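You operate a simulated robot arm through the tools that you are given. There is no shell and no other tool. Be economical: measure what you need, move in short steps, check, and stop when the job is done.

You run a simulated robot arm. Do the job below in one go: nothing can be reset, and whatever is moved stays where it is left.

Task
Put the seeded roll on the footed plate, cover it with the dome and brush up the crumbs it left.
Fine: the roll lies flat in the middle; use the red brush and put it back. Set down upright: red brush. What is to be rubbed or washed off counts as gone when no trace of it is left.

The check looks at the end state, three seconds after you hand in, the way a careful person would. Anything else that was tipped, shoved, dropped, spilled or broken makes it a failure. A push-on lid holds only when it is set on centred and level and pressed home; a screw cap is set on level and turned clockwise until tight.

Robot
A 7-joint arm with a two-finger parallel gripper, fixed in place. Base frame: the origin is at the foot of the arm, x ahead of it, y to its left, z up; the work surface is at about z = 750. Lengths are in mm, angles in rad, forces in N, time in s.
Its first joint turns from -2.601 to 2.601 rad. Payload 3.43 kg.
The TCP is the grasp point between the finger pads, 30 mm short of the fingertips. In the tool frame z runs along the fingers and y along their closing line. The gripper opens to 94 mm. The fingers are 28 mm wide and 10 mm thick; the gripper's body (50 by 96 mm) begins 55 mm behind the TCP.
Orientation is told as [roll, pitch, yaw] about the base's x, y, z axes, in that order, counted from this pose: with the fingers straight down and closing along the base's y, the tool's x points along the base's -x, its y along +y and its z along -z.

Tools
- The arm moves only by the tool step_arm. Its argument "plan" is a list that holds one entry, the list of rows, each a list of 6 numbers: the shift along the tool's x, y, z in units of 20 mm (1.0 is 20 mm), then the turn, a rotation vector about the tool's x, y, z in units of 4 degrees (1.0 is 4 degrees). In form: [[[dx, dy, dz, rx, ry, rz], ...]]. A call has 1 to 10 rows; each row shifts and turns the commanded pose from where the row before left it, along the tool's axes as they then stand. "grip" is the finger opening in m, from 0 to 0.094, set as the call begins (left out, the last holds). A call with a number of a shift or a turn outside -1 to 1 is refused whole. A row lasts 0.2 s, in which the tool goes at most 50 mm and 0.15 rad; a call with a longer step from one row to the next is refused whole, and so is a gripper value outside its range. Where a pose cannot be reached the arm comes as near as it can. A force on the tool above 40 N (or 10 N above the force at the start of the call, whichever is more), or a blocked arm, ends the call early, and 0.2 s more pass. Each finger travels about 45 mm/s and halts on what it meets, pressing with about 30 N; the grip force reading is that of the motor and also rises with nothing between the fingers. The clock runs only during rows and for 0.2 s after the last one: add rows that do not move to give the fingers time. It gives the time, the measured TCP pose, the force on the tool (base axes), the opening and the grip force at its end, in the units of the frame above (readings bear some noise), with the torque about the TCP (base axes, N m) and any sound that the robot's microphone picked up.
- Cameras (640 x 400 px; columns grow to the right, rows downward): "scene" is fixed at [217.7, -649.9, 1344.6]; the picture's right is [0.48, -0.88, 0.00], its down [-0.61, -0.34, -0.71] and it looks along [0.62, 0.35, -0.70] (base axes); focal length 300 px, centre (320, 200). "wrist" rides on the gripper at [76, 14, -102] in the tool frame; the picture's right is [-0.18, 0.98, 0.00], its down [-0.75, -0.14, -0.64] and it looks along [-0.63, -0.12, 0.77] (tool axes); focal length 243 px, centre (320, 200). There is no depth. A picture from a camera that has moved, and an enlarged one, comes with that camera's place and axes in the base frame and with its lens.
- camera(camera): a new picture of that camera. No time passes.
- inspect(camera, box): a new picture of the part [left, top, right, bottom] of that camera's present view, enlarged. No time passes.
- sign_off(): hands the job in; it is judged then, once.

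Go step by step. Nothing tells you positions but the pictures and the camera data: compare them with the known pose of the tool, close in by small moves and look again before you grip or let go. The budget is 120 turns and 76 pictures, counting those below and the enlarged ones. Unless the task says otherwise, let go and move clear before handing in, and close with one line.

The tools are called after "Call:" as name(argument=value, ...) on one line, values as JSON. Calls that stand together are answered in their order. step_arm: Moves the arm, as the interface text tells. Its arguments: {"type":"object","properties":{"plan":{"type":"array"},"grip":{"type":"number"}},"required":["plan"]} The other tools are called the same way: camera (camera) takes a picture; inspect (camera, box) takes an enlarged picture of a part of a camera's view; sign_off () hands the job in.

At the start:

```text
time: 0.0
ee_pos: [825.5, -542.6, 1072.3]
tcp_rot: [0.001, -0.001, -0.001]
ft_force: [0.4, 0.4, 0.1]
moment: [0.01, 0.0, 0.0]
width: 94.0
grasp_force: 0.1
```

scene: 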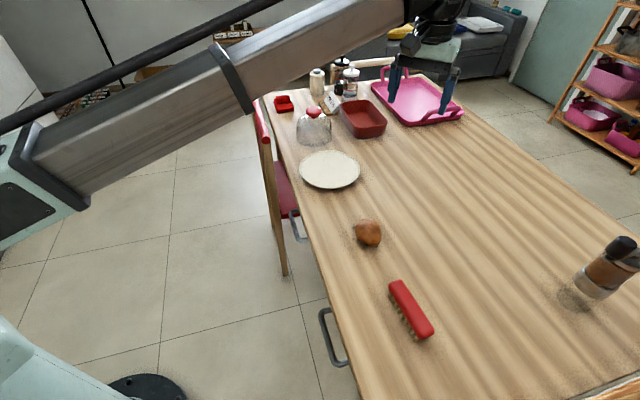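
wrist: 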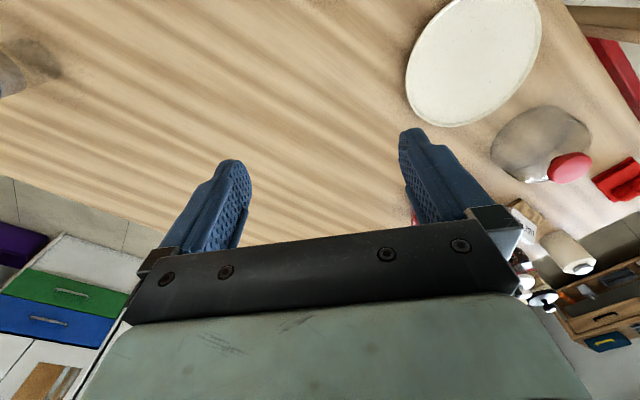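

I see the roll near (680,-524), the plate near (864,-321), the dome near (1030,-165), and the red brush near (538,-674). I'll enlarge these to get details.

Call:
inspect(camera="scene", box=[260, 60, 420, 160])

Call:
inspect(camera="scene", box=[290, 140, 450, 240])

Call:
inspect(camera="scene", box=[320, 200, 480, 350])

```text
4.00 times, centred on (340, 110) of scene
camera zoom: at [217.7, -649.9, 1344.6], right [0.48, -0.88, 0.0], down [-0.61, -0.34, -0.71], along [0.62, 0.35, -0.7], focal length 1199 px, centre (240, 560)
```

zoom: 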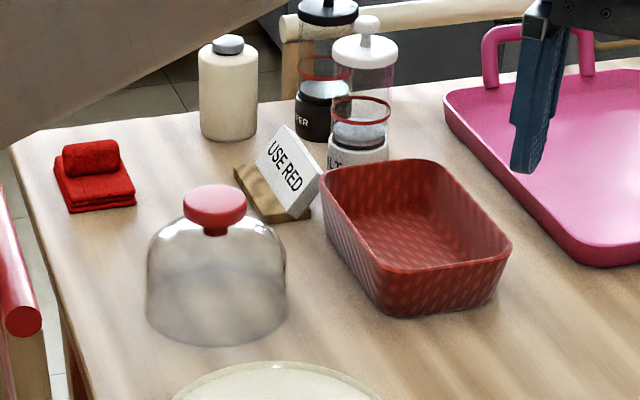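

```text
4.00 times, centred on (370, 190) of scene
camera zoom: at [217.7, -649.9, 1344.6], right [0.48, -0.88, 0.0], down [-0.61, -0.34, -0.71], along [0.62, 0.35, -0.7], focal length 1199 px, centre (120, 240)
```

zoom: 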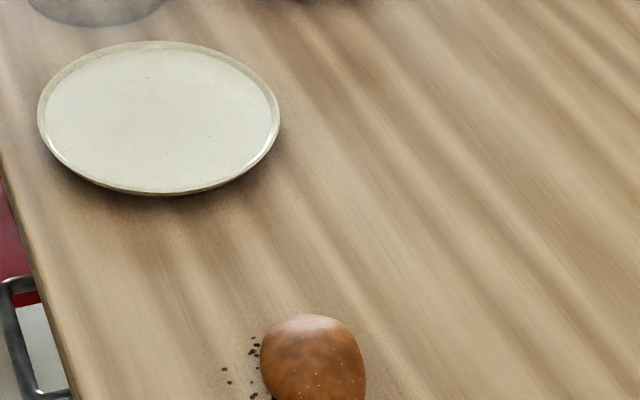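

```text
2.67 times, centred on (400, 275) of scene
camera zoom: at [217.7, -649.9, 1344.6], right [0.48, -0.88, 0.0], down [-0.61, -0.34, -0.71], along [0.62, 0.35, -0.7], focal length 799 px, centre (107, 0)
```

zoom: 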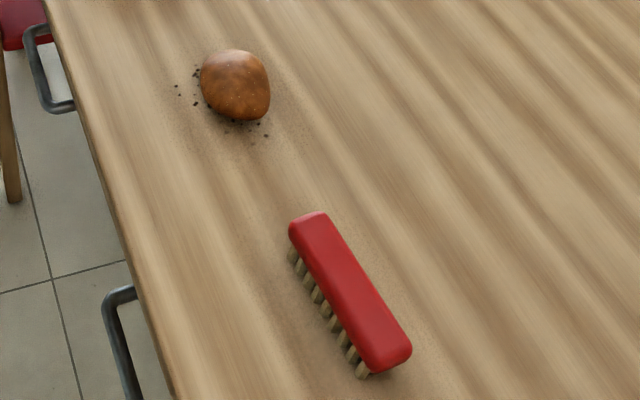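

The wrist picture can measure the roll better from above it, so I'll move to about (680,-524,950).

Call:
step_arm(plan=[[[0.73, 0.09, 0.61, 0, 0, 0], [0.73, 0.09, 0.61, 0, 0, 0], [0.73, 0.09, 0.61, 0, 0, 0], [0.73, 0.09, 0.61, 0, 0, 0], [0.73, 0.09, 0.61, 0, 0, 0], [0.73, 0.09, 0.61, 0, 0, 0], [0.73, 0.09, 0.61, 0, 0, 0], [0.73, 0.09, 0.61, 0, 0, 0], [0.73, 0.09, 0.61, 0, 0, 0], [0.7, 0.1, 0.61, 0, 0, 0]]], grip=0.094)

Call:
camera(camera="wrist")

Call:
camera(camera="scene")

```text
time: 2.2
ee_pos: [680.2, -523.4, 950.2]
tcp_rot: [-0.002, 0.0, 0.001]
ft_force: [0.0, 0.0, 0.3]
moment: [0.02, -0.01, 0.01]
width: 93.7
grasp_force: 0.0
```

```text
70 pictures are left
camera wrist: at [603.2, -510.4, 1051.8], right [0.18, 0.98, 0.0], down [0.75, -0.14, 0.64], along [0.63, -0.12, -0.77], focal length 243 px, centre (320, 200)
```

wrist: 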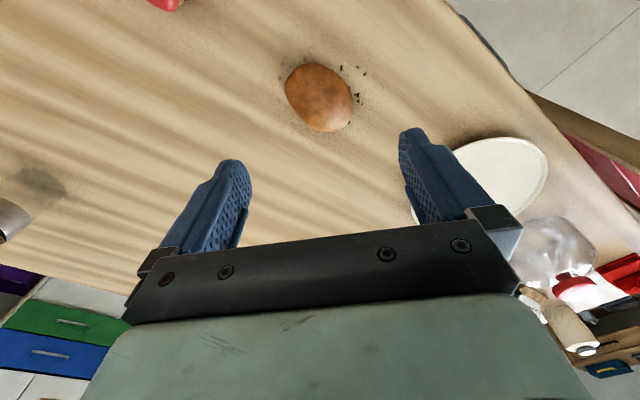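

```text
69 pictures are left
```

scene: 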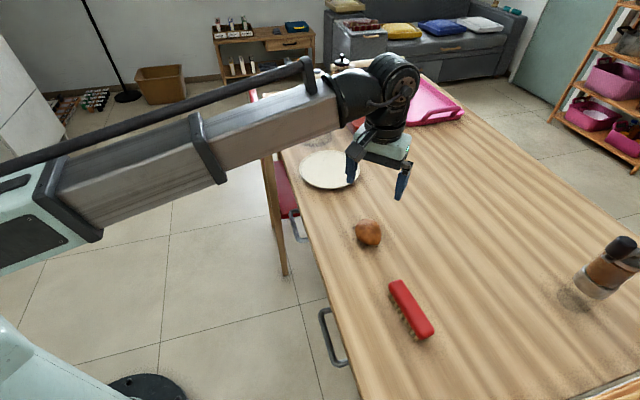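

The roll is centred near (686,-525) with its long axis about 35° from x. I'll enlarge it to confirm the orientation and the crumb positions.

Call:
inspect(camera="wrist", box=[240, 40, 400, 140])

```text
4.00 times, centred on (320, 90) of wrist
camera zoom: at [603.2, -510.4, 1051.8], right [0.18, 0.98, 0.0], down [0.75, -0.14, 0.64], along [0.63, -0.12, -0.77], focal length 970 px, centre (320, 640)
```

zoom: 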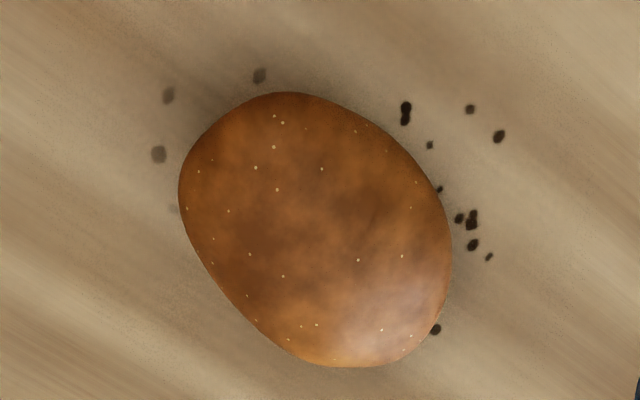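

The roll's short axis is about 63 mm across, lying at a yaw of +21.5°, with the centre near (689,-525). I'll turn and come partway down, then look again.

Call:
step_arm(plan=[[[-0.45, -0.08, 0, 0, 0, 0], [0, 0, 0.5, 0, 0, -0.9], [0, 0, 0.5, 0, 0, -0.9], [0, 0, 0.5, 0, 0, -0.9], [0, 0, 0.5, 0, 0, -0.9], [0, 0, 0.5, 0, 0, -0.9], [0, 0, 0.5, 0, 0, -0.9], [0, 0, 1, 0, 0, 0], [0, 0, 0.5, 0, 0, 0]]])

Call:
camera(camera="wrist")

Call:
inspect(camera="scene", box=[300, 150, 460, 250])

```text
time: 4.2
ee_pos: [689.1, -526.7, 860.4]
tcp_rot: [0.001, 0.0, 0.378]
ft_force: [-0.8, -1.0, -0.6]
moment: [0.0, 0.0, 0.0]
width: 93.8
grasp_force: 0.0
```

```text
67 pictures are left
camera wrist: at [612.9, -541.9, 962.1], right [-0.19, 0.98, 0.0], down [0.75, 0.15, 0.64], along [0.63, 0.12, -0.77], focal length 243 px, centre (320, 200)
```

wrist: 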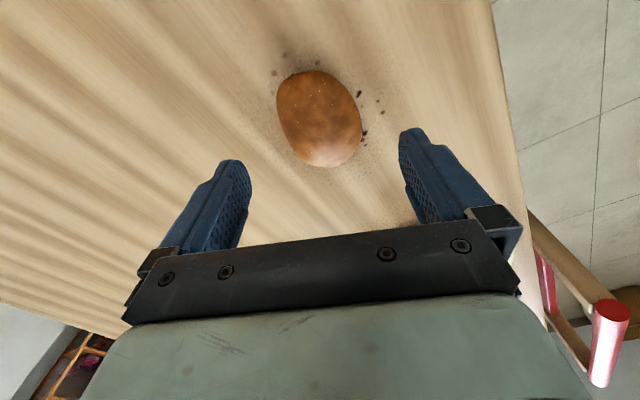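

```text
4.00 times, centred on (380, 200) of scene
camera zoom: at [217.7, -649.9, 1344.6], right [0.48, -0.88, 0.0], down [-0.61, -0.34, -0.71], along [0.62, 0.35, -0.7], focal length 1199 px, centre (80, 200)
```

zoom: 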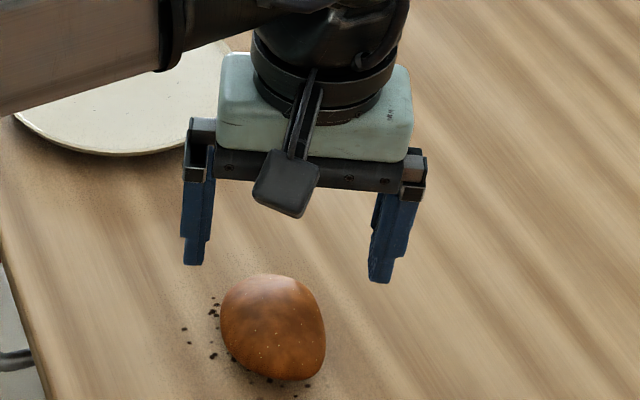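

The roll lies centred under the tool. I'll go down to z≈789 and close on it.

Call:
step_arm(plan=[[[0, 0, 0.7, 0, 0, -0.5], [0, 0, 0.7, 0, 0, -0.5], [0, 0, 0.7, 0, 0, 0], [0, 0, 0.7, 0, 0, 0], [0, 0, 0.75, 0, 0, 0], [0, 0, 0, 0, 0, 0]]])

Call:
camera(camera="wrist")

Call:
inspect(camera="scene", box=[300, 180, 460, 280])

```text
time: 5.6
ee_pos: [690.0, -527.2, 788.8]
tcp_rot: [0.0, 0.0, 0.447]
ft_force: [0.5, -1.1, -0.3]
moment: [0.03, -0.01, -0.01]
width: 93.9
grasp_force: 0.0
```

```text
65 pictures are left
camera wrist: at [613.9, -547.5, 890.3], right [-0.26, 0.97, 0.0], down [0.74, 0.2, 0.64], along [0.62, 0.17, -0.77], focal length 243 px, centre (320, 200)
```

wrist: 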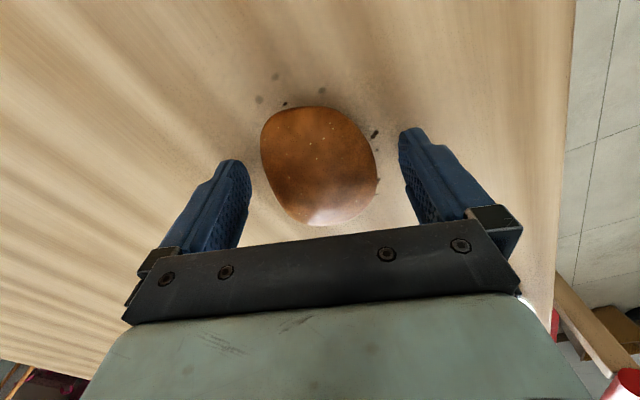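

```text
4.00 times, centred on (380, 230) of scene
camera zoom: at [217.7, -649.9, 1344.6], right [0.48, -0.88, 0.0], down [-0.61, -0.34, -0.71], along [0.62, 0.35, -0.7], focal length 1199 px, centre (80, 80)
```

zoom: 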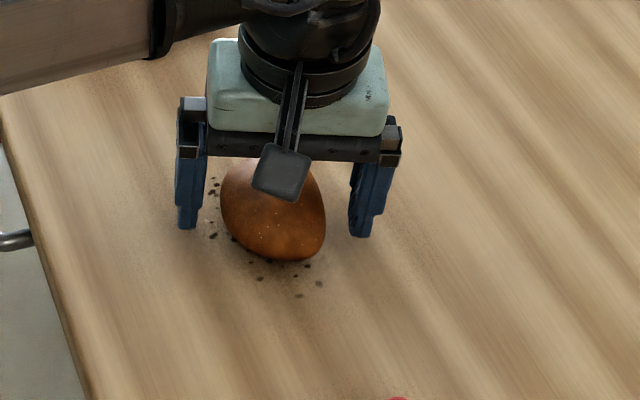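

The roll sits between the fingers, so I close.

Call:
step_arm(plan=[[[0, 0, 0, 0, 0, 0], [0, 0, 0, 0, 0, 0], [0, 0, 0, 0, 0, 0], [0, 0, 0, 0, 0, 0]]], grip=0.05)

Call:
inspect(camera="wrist", box=[160, 60, 480, 260])

```text
time: 6.6
ee_pos: [689.7, -525.8, 788.9]
tcp_rot: [0.0, 0.001, 0.448]
ft_force: [0.5, -0.9, -0.1]
moment: [0.05, 0.03, -0.01]
width: 58.9
grasp_force: 30.7
```

```text
2.00 times, centred on (320, 160) of wrist
camera zoom: at [613.9, -547.5, 890.5], right [-0.26, 0.97, 0.0], down [0.74, 0.2, 0.64], along [0.62, 0.17, -0.77], focal length 485 px, centre (320, 280)
```

zoom: 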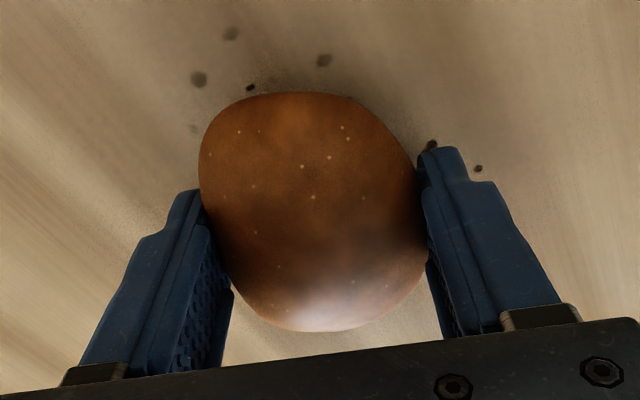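

Held at 59 mm. I lift it straight up and check that it comes along.

Call:
step_arm(plan=[[[0, 0, -0.4, 0, 0, 0], [0, 0, -0.8, 0, 0, 0], [0, 0, -1, 0, 0, 0], [0, 0, -1, 0, 0, 0], [0, 0, -1, 0, 0, 0], [0, 0, -1, 0, 0, 0], [0, 0, -1, 0, 0, 0]]])

Call:
camera(camera="scene")

Call:
camera(camera="wrist")

```text
time: 8.2
ee_pos: [688.2, -528.6, 913.6]
tcp_rot: [0.0, 0.0, 0.447]
ft_force: [0.5, -0.1, -0.1]
moment: [0.0, 0.05, 0.0]
width: 59.1
grasp_force: 30.3
```

```text
62 pictures are left
```

scene: 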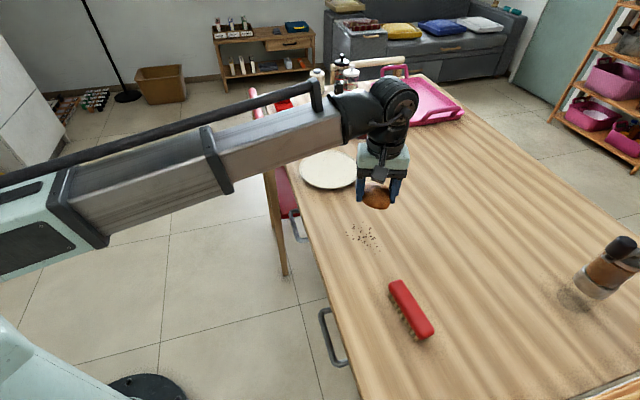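

```text
61 pictures are left
camera wrist: at [613.1, -549.0, 1014.8], right [-0.26, 0.97, 0.0], down [0.74, 0.2, 0.64], along [0.62, 0.17, -0.77], focal length 243 px, centre (320, 200)
```

wrist: 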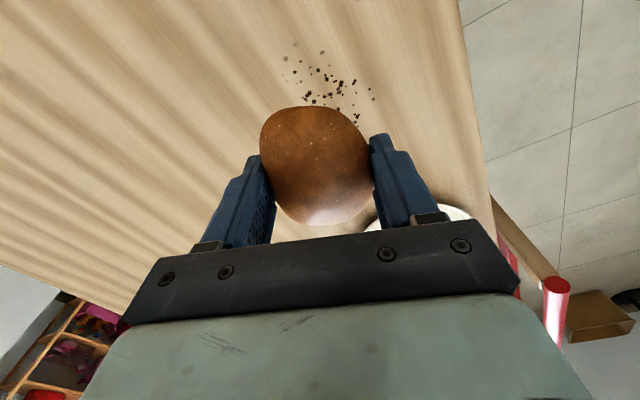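

The roll is held level and the crumbs sit near (680,-527). Both views put the plate at (861,-322), with its rim at about z 772, so I carry the roll over it.

Call:
step_arm(plan=[[[-0.82, 0.373, 0, 0, 0, 0], [-0.82, 0.373, 0, 0, 0, 0], [-0.82, 0.373, 0, 0, 0, 0], [-0.82, 0.373, 0, 0, 0, 0], [-0.82, 0.373, 0, 0, 0, 0], [-0.82, 0.373, 0, 0, 0, 0], [-0.82, 0.373, 0, 0, 0, 0], [-0.82, 0.373, 0, 0, 0, 0], [-0.82, 0.373, 0, 0, 0, 0], [-0.82, 0.373, 0, 0, 0, 0]]])

Call:
step_arm(plan=[[[-0.82, 0.373, 0, 0, 0, 0], [-0.82, 0.373, 0, 0, 0, 0], [-0.82, 0.373, 0, 0, 0, 0], [-0.82, 0.373, 0, 0, 0, 0], [-0.79, 0.373, 0.5, 0, 0, 0], [0, 0, 0.5, 0, 0, 0], [0, 0, 0.5, 0, 0, 0], [0, 0, 0.5, 0, 0, 0], [0, 0, 0, 0, 0, 0]]])

Call:
camera(camera="scene")

Call:
camera(camera="wrist")

```text
time: 10.4
ee_pos: [803.7, -388.7, 913.9]
tcp_rot: [0.0, 0.001, 0.446]
ft_force: [0.1, 0.0, -0.8]
moment: [0.02, -0.01, -0.02]
width: 59.0
grasp_force: 30.3
```

```text
time: 12.4
ee_pos: [861.9, -319.6, 873.4]
tcp_rot: [0.0, 0.001, 0.445]
ft_force: [-0.9, 0.3, -0.7]
moment: [-0.01, 0.04, -0.01]
width: 59.2
grasp_force: 30.2
```

```text
60 pictures are left
```

scene: 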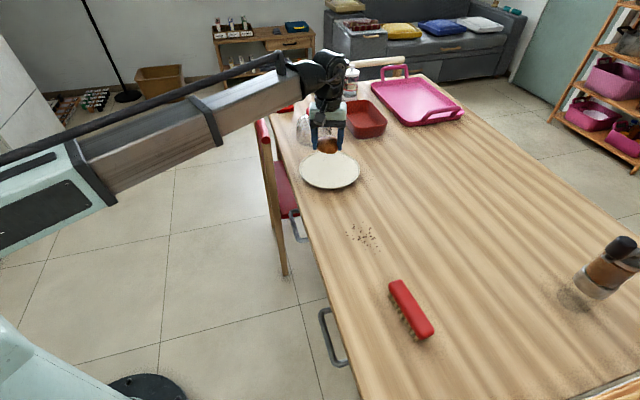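

```text
59 pictures are left
camera wrist: at [785.8, -340.3, 974.9], right [-0.26, 0.97, 0.0], down [0.74, 0.2, 0.64], along [0.62, 0.17, -0.77], focal length 243 px, centre (320, 200)
```

wrist: 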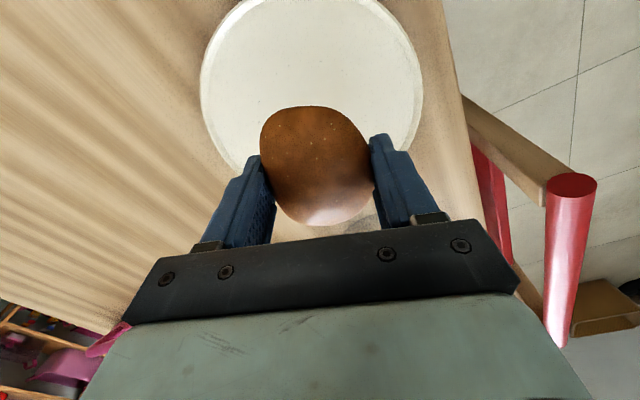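

The roll is close to above the plate's centre. I enlarge both views to measure the offset before lowering.

Call:
inspect(camera="scene", box=[280, 110, 380, 200])

Call:
inspect(camera="wrist", box=[160, 0, 480, 200])

```text
4.44 times, centred on (330, 155) of scene
camera zoom: at [217.7, -649.9, 1344.6], right [0.48, -0.88, 0.0], down [-0.61, -0.34, -0.71], along [0.62, 0.35, -0.7], focal length 1332 px, centre (276, 400)
```

zoom: 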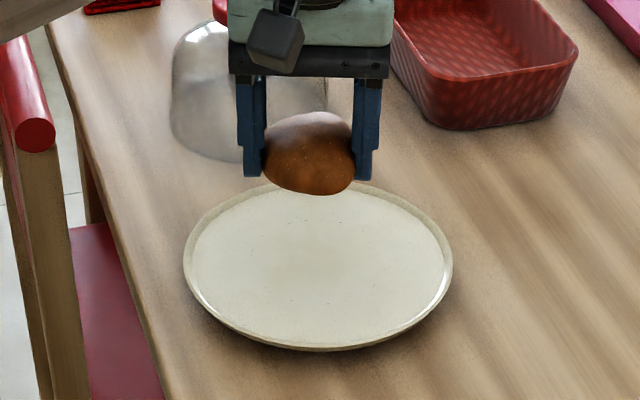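

```text
2.00 times, centred on (320, 100) of wrist
camera zoom: at [785.8, -340.3, 974.9], right [-0.26, 0.97, 0.0], down [0.74, 0.2, 0.64], along [0.62, 0.17, -0.77], focal length 485 px, centre (320, 400)
```

zoom: 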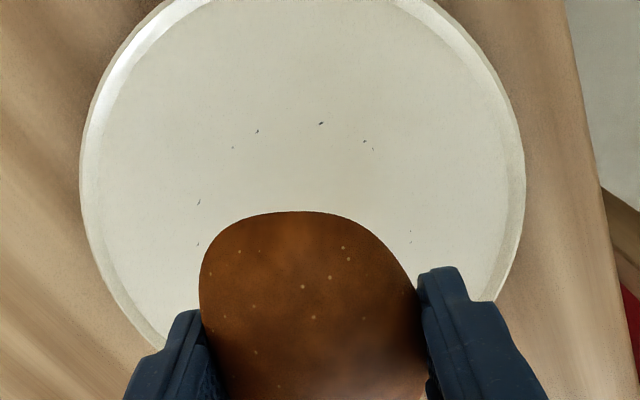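

The plate centre works out at about (863,-325), so I correct by 4 mm and descend to just above contact.

Call:
step_arm(plan=[[[0, -0.22, 0.5, 0, 0, 0], [0, 0, 0.5, 0, 0, 0], [0, 0, 0.5, 0, 0, 0], [0, 0, 0.5, 0, 0, 0], [0, 0, 0.5, 0, 0, 0], [0, 0, 0.4, 0, 0, 0], [0, 0, 0, 0, 0, 0]]])

Call:
inspect(camera="scene", box=[280, 110, 380, 200])

```text
time: 14.0
ee_pos: [863.3, -322.4, 815.4]
tcp_rot: [-0.001, 0.0, 0.446]
ft_force: [0.2, 0.5, -1.0]
moment: [-0.02, 0.03, 0.0]
width: 59.1
grasp_force: 30.0
```

```text
4.44 times, centred on (330, 155) of scene
camera zoom: at [217.7, -649.9, 1344.6], right [0.48, -0.88, 0.0], down [-0.61, -0.34, -0.71], along [0.62, 0.35, -0.7], focal length 1332 px, centre (276, 400)
```

zoom: 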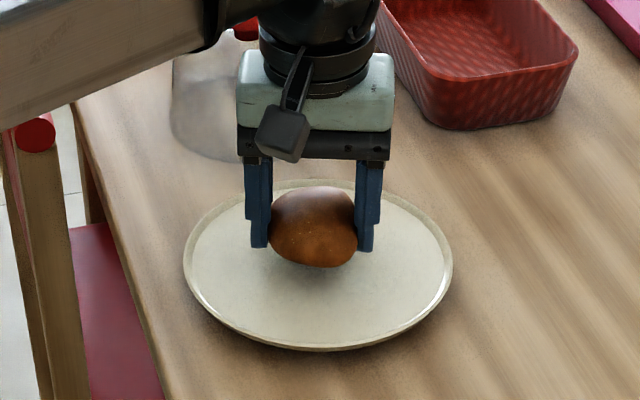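

Call:
step_arm(plan=[[[0, 0, 0.15, 0, 0, 0], [0, 0, 0.15, 0, 0, 0], [0, 0, 0.1, 0, 0, 0], [0, 0, 0, 0, 0, 0]]])

```text
time: 15.0
ee_pos: [863.6, -324.1, 808.2]
tcp_rot: [-0.001, 0.0, 0.445]
ft_force: [0.1, 0.1, 0.4]
moment: [0.03, 0.01, 0.02]
width: 59.1
grasp_force: 30.4
```

No contact yet at z 808, so I continue down in fine steps.

Call:
step_arm(plan=[[[0, 0, 0.1, 0, 0, 0], [0, 0, 0.1, 0, 0, 0], [0, 0, 0, 0, 0, 0]]])

Call:
inspect(camera="scene", box=[280, 110, 380, 200])

```text
time: 15.8
ee_pos: [862.1, -324.2, 806.2]
tcp_rot: [-0.002, -0.002, 0.446]
ft_force: [1.4, -2.6, 25.4]
moment: [-0.07, -0.05, 0.01]
width: 59.0
grasp_force: 29.7
```

```text
4.44 times, centred on (330, 155) of scene
camera zoom: at [217.7, -649.9, 1344.6], right [0.48, -0.88, 0.0], down [-0.61, -0.34, -0.71], along [0.62, 0.35, -0.7], focal length 1332 px, centre (276, 400)
```

zoom: 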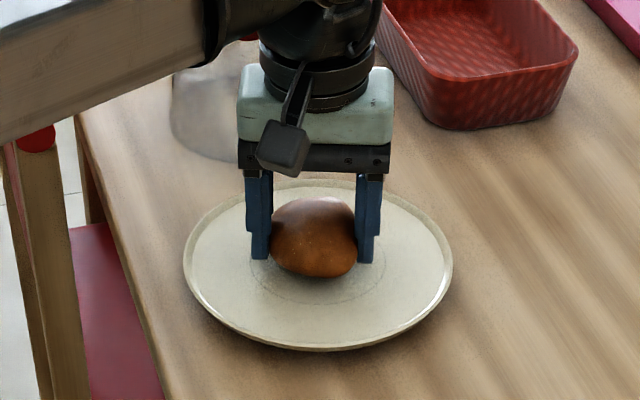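

The roll touches the plate (25 N), so I back off slightly and look closely at the centring before letting go.

Call:
step_arm(plan=[[[0, 0, -0.1, 0, 0, 0], [0, 0, 0, 0, 0, 0]]])

Call:
inspect(camera="scene", box=[298, 145, 362, 190])

Call:
camera(camera="wrist")

```text
time: 16.4
ee_pos: [862.8, -322.4, 805.4]
tcp_rot: [0.0, -0.001, 0.448]
ft_force: [1.7, -5.8, 11.7]
moment: [-0.18, -0.13, -0.03]
width: 58.7
grasp_force: 29.6
```

```text
8.89 times, centred on (330, 168) of scene
camera zoom: at [217.7, -649.9, 1344.6], right [0.48, -0.88, 0.0], down [-0.61, -0.34, -0.71], along [0.62, 0.35, -0.7], focal length 2664 px, centre (231, 489)
```

zoom: 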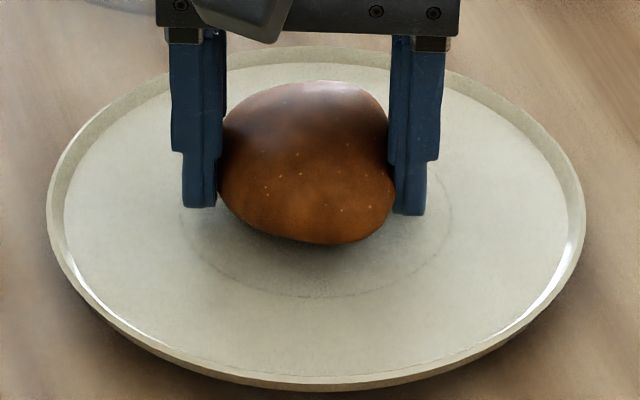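

```text
53 pictures are left
camera wrist: at [787.7, -343.9, 907.7], right [-0.26, 0.97, 0.0], down [0.74, 0.2, 0.64], along [0.62, 0.17, -0.77], focal length 243 px, centre (320, 200)
```

wrist: 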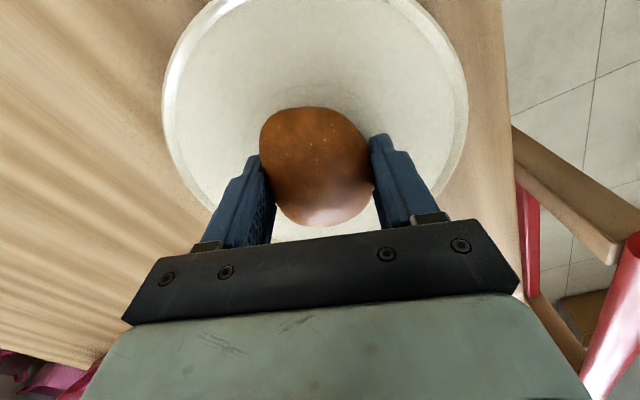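

The roll is within about 4 mm of the plate's centre, so I let go and rise straight up.

Call:
step_arm(plan=[[[0, 0, 0, 0, 0, 0], [0, 0, 0, 0, 0, 0], [0, 0, 0, 0, 0, 0], [0, 0, 0, 0, 0, 0], [0, 0, -0.5, 0, 0, 0], [0, 0, -1, 0, 0, 0], [0, 0, -1, 0, 0, 0], [0, 0, -1, 0, 0, 0], [0, 0, -1, 0, 0, 0], [0, 0, -1, 0, 0, 0]]], grip=0.085)

Call:
inspect(camera="scene", box=[280, 90, 420, 190])

Call:
camera(camera="wrist")

```text
time: 18.6
ee_pos: [864.0, -322.4, 916.9]
tcp_rot: [0.001, 0.001, 0.447]
ft_force: [-0.9, 0.7, -0.2]
moment: [0.02, -0.02, 0.0]
width: 85.2
grasp_force: 0.0
```

```text
4.00 times, centred on (350, 140) of scene
camera zoom: at [217.7, -649.9, 1344.6], right [0.48, -0.88, 0.0], down [-0.61, -0.34, -0.71], along [0.62, 0.35, -0.7], focal length 1199 px, centre (200, 440)
```

zoom: 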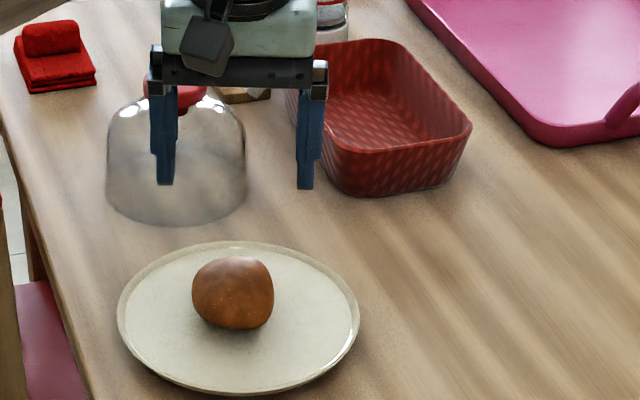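

```text
51 pictures are left
camera wrist: at [788.6, -343.0, 1018.6], right [-0.26, 0.97, 0.0], down [0.74, 0.2, 0.64], along [0.62, 0.17, -0.77], focal length 243 px, centre (320, 200)
```

wrist: 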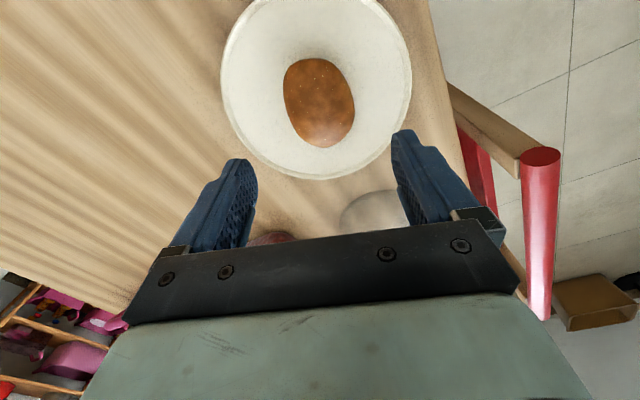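

The roll lies flat and central on the plate. The dome's knob works out at about (1019,-174,848), which is far out, so I'll turn to face it (yaw ≈ -0.17), rise, and then approach for a closer look.

Call:
step_arm(plan=[[[0, 0, -0.3, 0, 0, 1], [0, 0, -0.3, 0, 0, 1], [0, 0, -0.3, 0, 0, 1], [0, 0, -0.3, 0, 0, 1], [0, 0, -0.3, 0, 0, 1], [0, 0, -0.3, 0, 0, 1], [0, 0, -0.3, 0, 0, 1], [0, 0, -0.3, 0, 0, 1], [0, 0, -0.3, 0, 0, 0.83], [0, 0, 0, 0, 0, 0]]], grip=0.094)

Call:
camera(camera="wrist")

```text
time: 20.8
ee_pos: [862.7, -322.1, 969.0]
tcp_rot: [0.0, 0.001, -0.171]
ft_force: [-0.4, -0.8, 1.0]
moment: [0.03, 0.03, 0.03]
width: 93.8
grasp_force: 0.1
```

```text
50 pictures are left
camera wrist: at [789.6, -296.7, 1072.5], right [0.35, 0.94, 0.0], down [0.72, -0.27, 0.64], along [0.6, -0.22, -0.77], focal length 243 px, centre (320, 200)
```

wrist: 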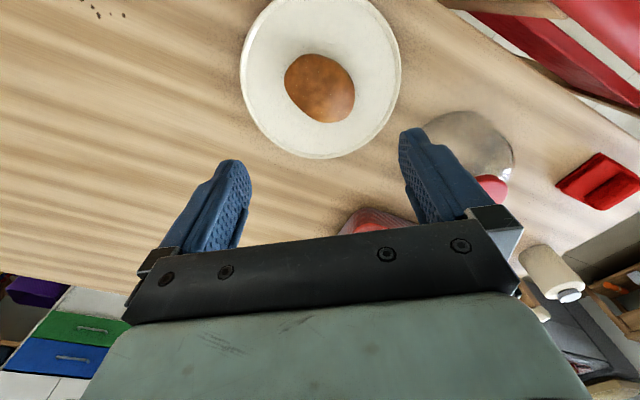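

Call:
step_arm(plan=[[[-0.335, 0.763, 0, 0, 0, 0], [-0.335, 0.763, 0, 0, 0, 0], [-0.335, 0.763, 0, 0, 0, 0], [-0.335, 0.763, 0, 0, 0, 0], [-0.335, 0.763, 0, 0, 0, 0], [-0.335, 0.763, 0, 0, 0, 0], [-0.335, 0.763, 0, 0, 0, 0], [-0.335, 0.763, 0, 0, 0, 0], [-0.335, 0.763, 0, 0, 0, 0], [-0.335, 0.763, 0, 0, 0, 0]]])

Call:
camera(camera="wrist")

Call:
camera(camera="scene")

```text
time: 23.0
ee_pos: [954.1, -183.8, 969.3]
tcp_rot: [0.0, 0.0, -0.17]
ft_force: [-0.6, -0.1, 0.1]
moment: [0.0, -0.06, 0.03]
width: 94.0
grasp_force: 0.1
```

```text
49 pictures are left
camera wrist: at [880.8, -157.1, 1071.2], right [0.35, 0.94, 0.0], down [0.72, -0.27, 0.64], along [0.6, -0.22, -0.77], focal length 243 px, centre (320, 200)
```

wrist: 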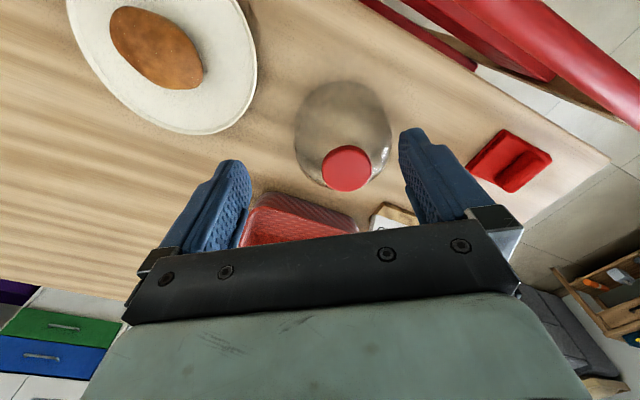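

```text
48 pictures are left
```

scene: 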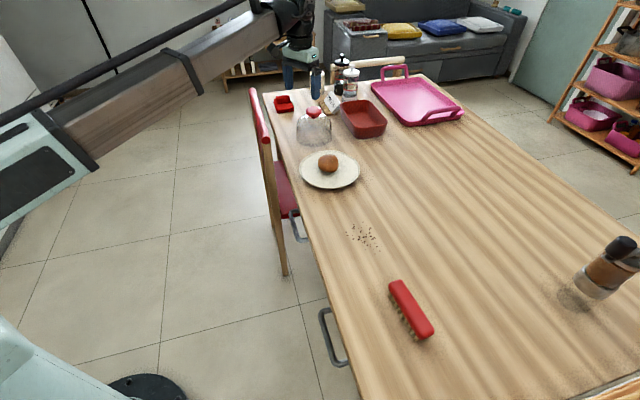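

Call:
inspect(camera="scene", box=[282, 95, 346, 135])

Call:
inspect(camera="wrist", box=[260, 70, 420, 200])

```text
10.00 times, centred on (314, 115) of scene
camera zoom: at [217.7, -649.9, 1344.6], right [0.48, -0.88, 0.0], down [-0.61, -0.34, -0.71], along [0.62, 0.35, -0.7], focal length 2997 px, centre (380, 1050)
```

zoom: 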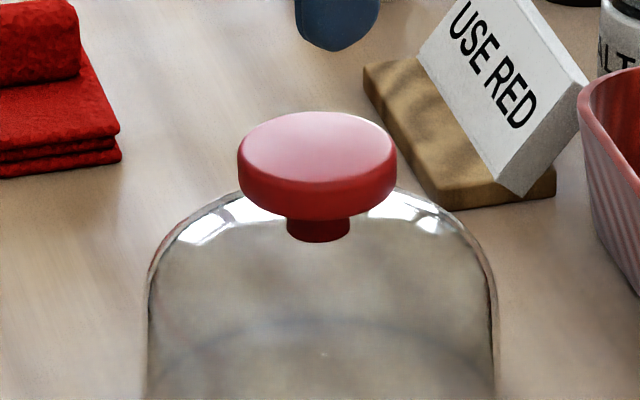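

```text
3.08 times, centred on (340, 135) of wrist
camera zoom: at [880.8, -157.1, 1071.2], right [0.35, 0.94, 0.0], down [0.72, -0.27, 0.64], along [0.6, -0.22, -0.77], focal length 746 px, centre (258, 400)
```

zoom: 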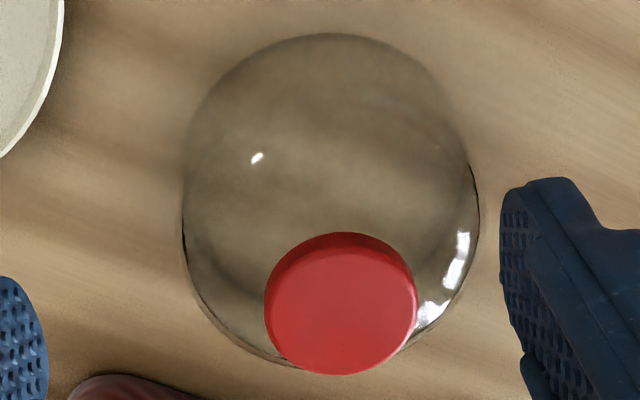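

The knob is a disc about 53 mm wide with its top at z≈854, centred near (1021,-177). I test whether the arm can reach above it with the tool straight down.

Call:
step_arm(plan=[[[-0.65, 0.186, 0, 0, 0, 0], [-0.65, 0.186, 0, 0, 0, 0], [-0.65, 0.186, 0, 0, 0, 0], [-0.65, 0.186, 0, 0, 0, 0], [-0.65, 0.186, 0, 0, 0, 0], [0, 0, 0, 0, 0, 0]]])

Call:
camera(camera="wrist")

```text
time: 24.4
ee_pos: [1021.8, -175.6, 969.7]
tcp_rot: [-0.002, 0.001, -0.169]
ft_force: [0.6, 1.2, -0.2]
moment: [-0.03, -0.03, -0.02]
width: 93.9
grasp_force: 0.0
```

```text
45 pictures are left
camera wrist: at [948.8, -149.8, 1071.7], right [0.35, 0.94, 0.0], down [0.72, -0.27, 0.64], along [0.6, -0.22, -0.77], focal length 243 px, centre (320, 200)
```

wrist: 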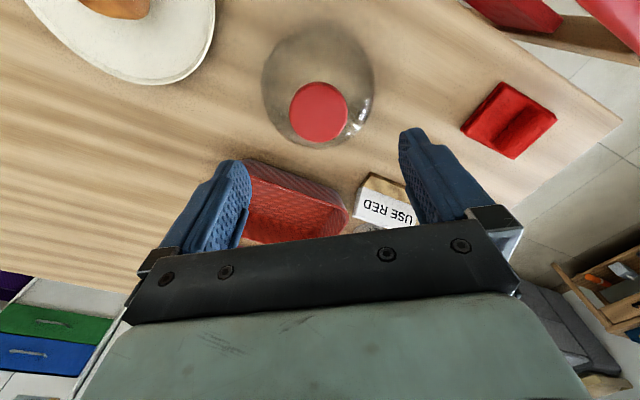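

The arm reaches it. I go down part of the way and check again.

Call:
step_arm(plan=[[[0, -0.07, 0.7, 0, 0, 0], [0, 0, 0.7, 0, 0, 0], [0, 0, 0.7, 0, 0, 0], [0, 0, 0.7, 0, 0, 0], [0, 0, 0.7, 0, 0, 0], [0, 0, 0, 0, 0, 0]]])

Call:
camera(camera="wrist")

Call:
inspect(camera="scene", box=[266, 65, 362, 145])

```text
time: 25.8
ee_pos: [1023.0, -177.3, 901.2]
tcp_rot: [-0.001, 0.0, -0.17]
ft_force: [-0.1, 0.2, -0.3]
moment: [-0.03, -0.03, 0.0]
width: 94.1
grasp_force: 0.1
```

```text
44 pictures are left
camera wrist: at [949.0, -150.9, 1002.6], right [0.35, 0.94, 0.0], down [0.72, -0.27, 0.64], along [0.6, -0.22, -0.77], focal length 243 px, centre (320, 200)
```

wrist: 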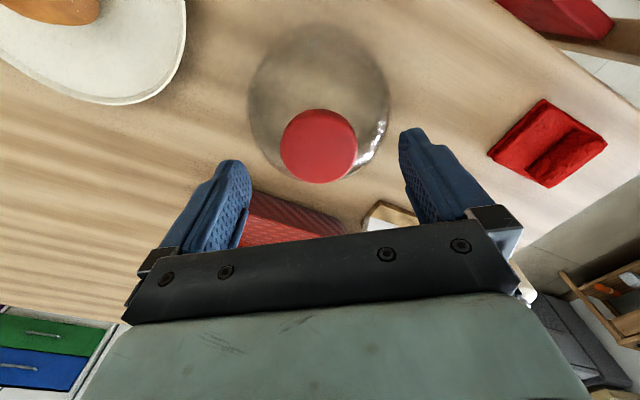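

```text
5.00 times, centred on (314, 105) of scene
camera zoom: at [217.7, -649.9, 1344.6], right [0.48, -0.88, 0.0], down [-0.61, -0.34, -0.71], along [0.62, 0.35, -0.7], focal length 1499 px, centre (350, 675)
```

zoom: 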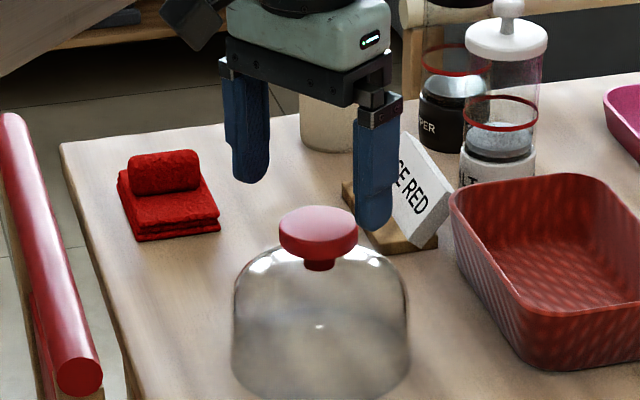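

Call:
step_arm(plan=[[[0.1, 0, 0.6, 0, 0, 0], [0, 0, 0.6, 0, 0, 0], [0, 0, 0.5, 0, 0, 0], [0, 0, 0, 0, 0, 0]]])

Call:
inspect(camera="wrist", box=[160, 60, 480, 260])

Call:
inspect(camera="scene", box=[282, 85, 346, 135])

```text
time: 26.8
ee_pos: [1020.4, -176.2, 866.3]
tcp_rot: [-0.002, 0.001, -0.168]
ft_force: [-0.6, -0.2, -0.7]
moment: [0.0, 0.01, -0.01]
width: 93.9
grasp_force: 0.0
```

```text
2.00 times, centred on (320, 160) of wrist
camera zoom: at [947.1, -150.5, 968.5], right [0.35, 0.94, 0.0], down [0.72, -0.27, 0.64], along [0.6, -0.22, -0.77], focal length 485 px, centre (320, 280)
```

zoom: 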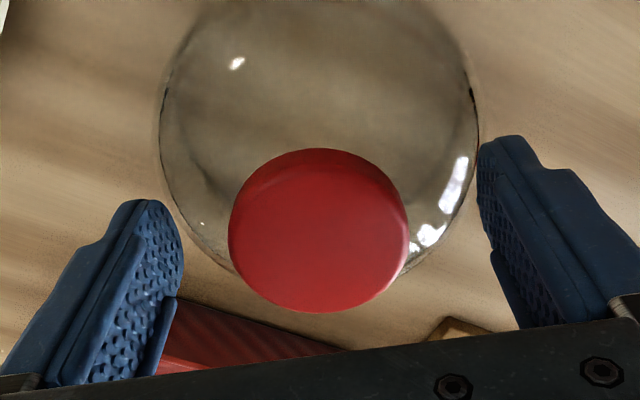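

```text
8.00 times, centred on (314, 110) of scene
camera zoom: at [217.7, -649.9, 1344.6], right [0.48, -0.88, 0.0], down [-0.61, -0.34, -0.71], along [0.62, 0.35, -0.7], focal length 2398 px, centre (368, 920)
```

zoom: 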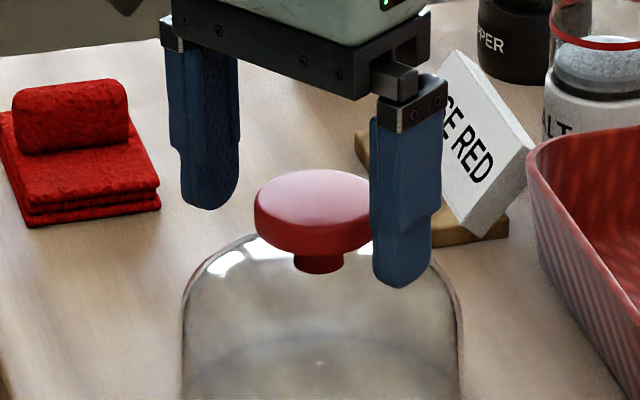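

The knob is centred between the fingertips. I lower 2 mm more and close.

Call:
step_arm(plan=[[[0, 0, 0.1, 0, 0, 0], [0, 0, 0, 0, 0, 0]]])

Call:
step_arm(plan=[[[0, 0, 0, 0, 0, 0], [0, 0, 0, 0, 0, 0], [0, 0, 0, 0, 0, 0], [0, 0, 0, 0, 0, 0], [0, 0, 0, 0, 0, 0]]], grip=0.04)

Call:
inspect(camera="scene", box=[282, 85, 346, 135])

```text
time: 27.4
ee_pos: [1020.3, -177.9, 865.4]
tcp_rot: [-0.001, 0.0, -0.17]
ft_force: [-0.2, -0.1, 0.3]
moment: [0.0, 0.03, -0.03]
width: 93.8
grasp_force: 0.2
```

```text
time: 28.6
ee_pos: [1020.6, -177.3, 864.3]
tcp_rot: [0.001, 0.0, -0.171]
ft_force: [-0.6, 0.9, 1.6]
moment: [0.01, -0.04, -0.01]
width: 52.6
grasp_force: 30.1
```

```text
8.00 times, centred on (314, 110) of scene
camera zoom: at [217.7, -649.9, 1344.6], right [0.48, -0.88, 0.0], down [-0.61, -0.34, -0.71], along [0.62, 0.35, -0.7], focal length 2398 px, centre (368, 920)
```

zoom: 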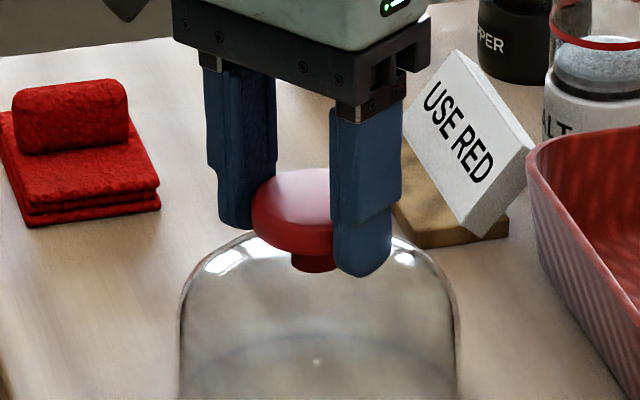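

Gripped at 52.6 mm. Now I lift the dome straight up.

Call:
step_arm(plan=[[[0, 0, -0.2, 0, 0, 0], [0, 0, -0.4, 0, 0, 0], [0, 0, -0.6, 0, 0, 0], [0, 0, -0.7, 0, 0, 0], [0, 0, -0.7, 0, 0, 0], [0, 0, -0.7, 0, 0, 0], [0, 0, -0.7, 0, 0, 0], [0, 0, -0.7, 0, 0, 0], [0, 0, -0.6, 0, 0, 0], [0, 0, -0.2, 0, 0, 0]]])

Call:
camera(camera="scene")

Call:
camera(camera="wrist")

```text
time: 30.8
ee_pos: [1021.1, -177.5, 973.9]
tcp_rot: [-0.002, 0.0, -0.168]
ft_force: [0.4, 0.3, -1.7]
moment: [-0.01, 0.01, -0.04]
width: 52.2
grasp_force: 30.0
```

```text
39 pictures are left
```

scene: 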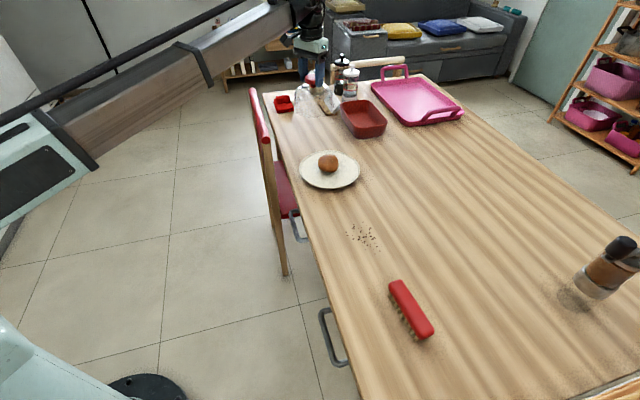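

```text
38 pictures are left
camera wrist: at [947.4, -151.3, 1075.8], right [0.35, 0.94, 0.0], down [0.72, -0.27, 0.64], along [0.6, -0.22, -0.77], focal length 243 px, centre (320, 200)
```

wrist: 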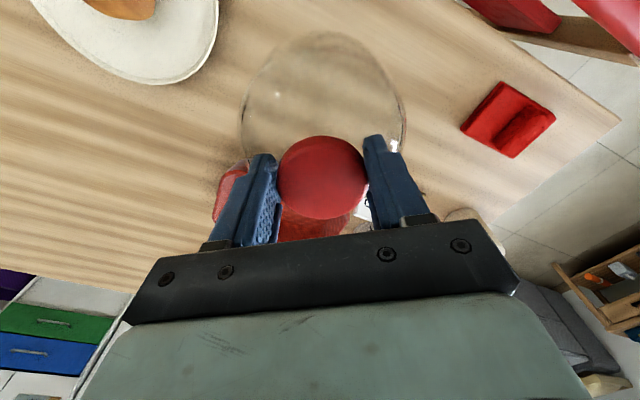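

The dome hangs level. I carry it over the plate, aiming for (864,-325), with its rim well above the roll.

Call:
step_arm(plan=[[[0.3, -0.4, 0, 0, 0, 0], [0.6, -0.8, 0, 0, 0, 0], [0.7, -0.93, 0, 0, 0, 0], [0.72, -0.95, 0, 0, 0, 0], [0.72, -0.95, 0, 0, 0, 0], [0.72, -0.95, 0, 0, 0, 0], [0.72, -0.95, 0, 0, 0, 0], [0.7, -0.93, 0, 0, 0, 0], [0.7, -0.93, 0, 0, 0, 0], [0.6, -0.81, 0, 0, 0, 0]]])

Call:
step_arm(plan=[[[0, 0, 0, 0, 0, 0], [0, 0, 0, 0, 0, 0]]])

Call:
camera(camera="wrist")

Call:
inspect(camera="scene", box=[270, 90, 400, 200])

```text
time: 33.0
ee_pos: [862.7, -325.6, 974.0]
tcp_rot: [0.0, 0.001, -0.168]
ft_force: [-0.6, 0.4, -1.2]
moment: [0.01, 0.01, -0.03]
width: 52.1
grasp_force: 30.4
```

```text
time: 33.6
ee_pos: [863.0, -325.6, 973.3]
tcp_rot: [0.0, -0.001, -0.168]
ft_force: [0.1, -1.1, -2.3]
moment: [-0.05, 0.02, -0.02]
width: 52.7
grasp_force: 29.8
```

```text
37 pictures are left
camera wrist: at [789.8, -299.1, 1075.6], right [0.35, 0.94, 0.0], down [0.72, -0.27, 0.64], along [0.6, -0.22, -0.77], focal length 243 px, centre (320, 200)
```

wrist: 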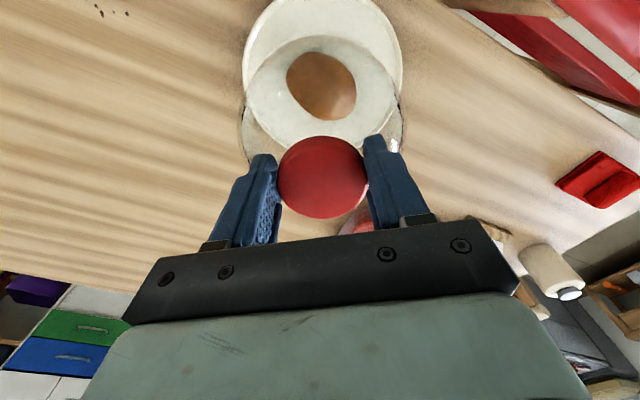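

```text
3.64 times, centred on (335, 145) of scene
camera zoom: at [217.7, -649.9, 1344.6], right [0.48, -0.88, 0.0], down [-0.61, -0.34, -0.71], along [0.62, 0.35, -0.7], focal length 1090 px, centre (266, 400)
```

zoom: 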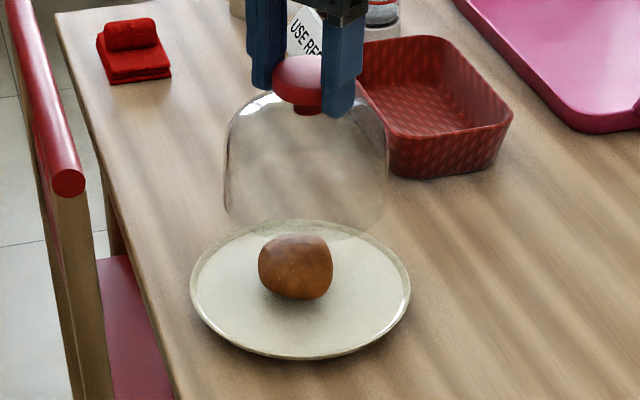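

The dome is aligned over the plate to within about 2 mm. I go down to about 7 mm above contact.

Call:
step_arm(plan=[[[0, 0, 0.5, 0, 0, 0], [0, 0, 0.6, 0, 0, 0], [0, 0, 0.6, 0, 0, 0], [0, 0, 0.6, 0, 0, 0], [0, 0, 0.6, 0, 0, 0], [0, 0, 0.6, 0, 0, 0], [0, 0, 0.4, 0, 0, 0], [0, 0, 0.2, 0, 0, 0], [0, 0, 0, 0, 0, 0]]])

Call:
inspect(camera="scene", box=[280, 120, 380, 200])

Call:
camera(camera="wrist")

```text
time: 35.6
ee_pos: [864.6, -324.1, 890.1]
tcp_rot: [0.0, 0.0, -0.169]
ft_force: [0.0, 0.1, -0.9]
moment: [0.0, 0.03, 0.0]
width: 52.4
grasp_force: 30.1
```

```text
5.00 times, centred on (330, 160) of scene
camera zoom: at [217.7, -649.9, 1344.6], right [0.48, -0.88, 0.0], down [-0.61, -0.34, -0.71], along [0.62, 0.35, -0.7], focal length 1499 px, centre (270, 400)
```

zoom: 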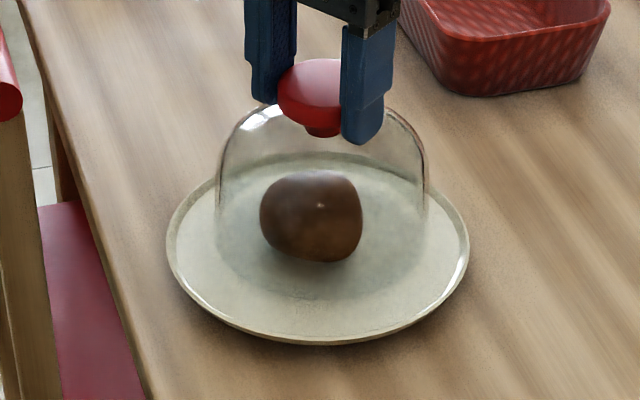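

```text
34 pictures are left
camera wrist: at [790.9, -298.0, 993.1], right [0.35, 0.94, 0.0], down [0.72, -0.27, 0.64], along [0.6, -0.22, -0.77], focal length 243 px, centre (320, 200)
```

wrist: 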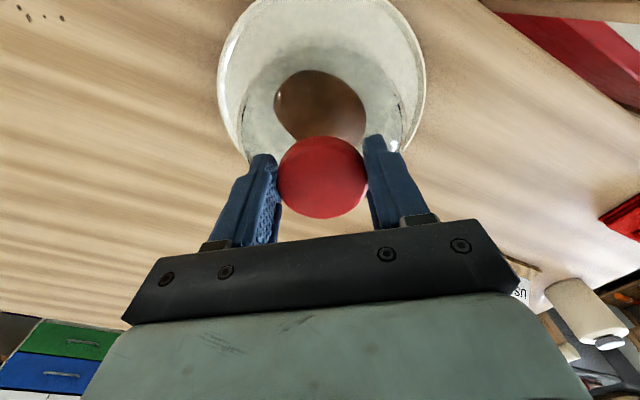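

The dome is around the roll with clear margins. I lower it finely to contact.

Call:
step_arm(plan=[[[0, 0, 0.1, 0, 0, 0], [0, 0, 0.1, 0, 0, 0], [0, 0, 0.1, 0, 0, 0], [0, 0, 0, 0, 0, 0]]])

```text
time: 36.6
ee_pos: [864.2, -324.5, 884.7]
tcp_rot: [-0.001, 0.001, -0.169]
ft_force: [-0.5, -0.4, -0.7]
moment: [-0.04, -0.01, -0.01]
width: 52.4
grasp_force: 30.1
```

Call:
step_arm(plan=[[[0, 0, 0.06, 0, 0, 0], [0, 0, 0.06, 0, 0, 0], [0, 0, 0, 0, 0, 0]]])

```text
time: 37.4
ee_pos: [862.4, -324.7, 883.0]
tcp_rot: [0.001, 0.0, -0.168]
ft_force: [-0.7, 0.8, -1.4]
moment: [0.01, 0.02, 0.0]
width: 52.3
grasp_force: 30.1
```

Call:
step_arm(plan=[[[0, 0, 0.06, 0, 0, 0], [0, 0, 0.06, 0, 0, 0], [0, 0, 0, 0, 0, 0]]])

Call:
inspect(camera="scene", box=[280, 120, 380, 200])

```text
time: 38.2
ee_pos: [863.5, -323.7, 883.6]
tcp_rot: [-0.001, -0.002, -0.172]
ft_force: [-1.0, -0.3, 21.1]
moment: [0.04, 0.01, -0.25]
width: 52.5
grasp_force: 30.0
```

```text
5.00 times, centred on (330, 160) of scene
camera zoom: at [217.7, -649.9, 1344.6], right [0.48, -0.88, 0.0], down [-0.61, -0.34, -0.71], along [0.62, 0.35, -0.7], focal length 1499 px, centre (270, 400)
```

zoom: 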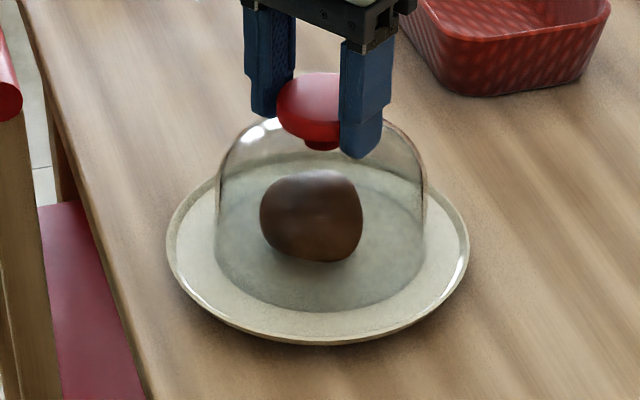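

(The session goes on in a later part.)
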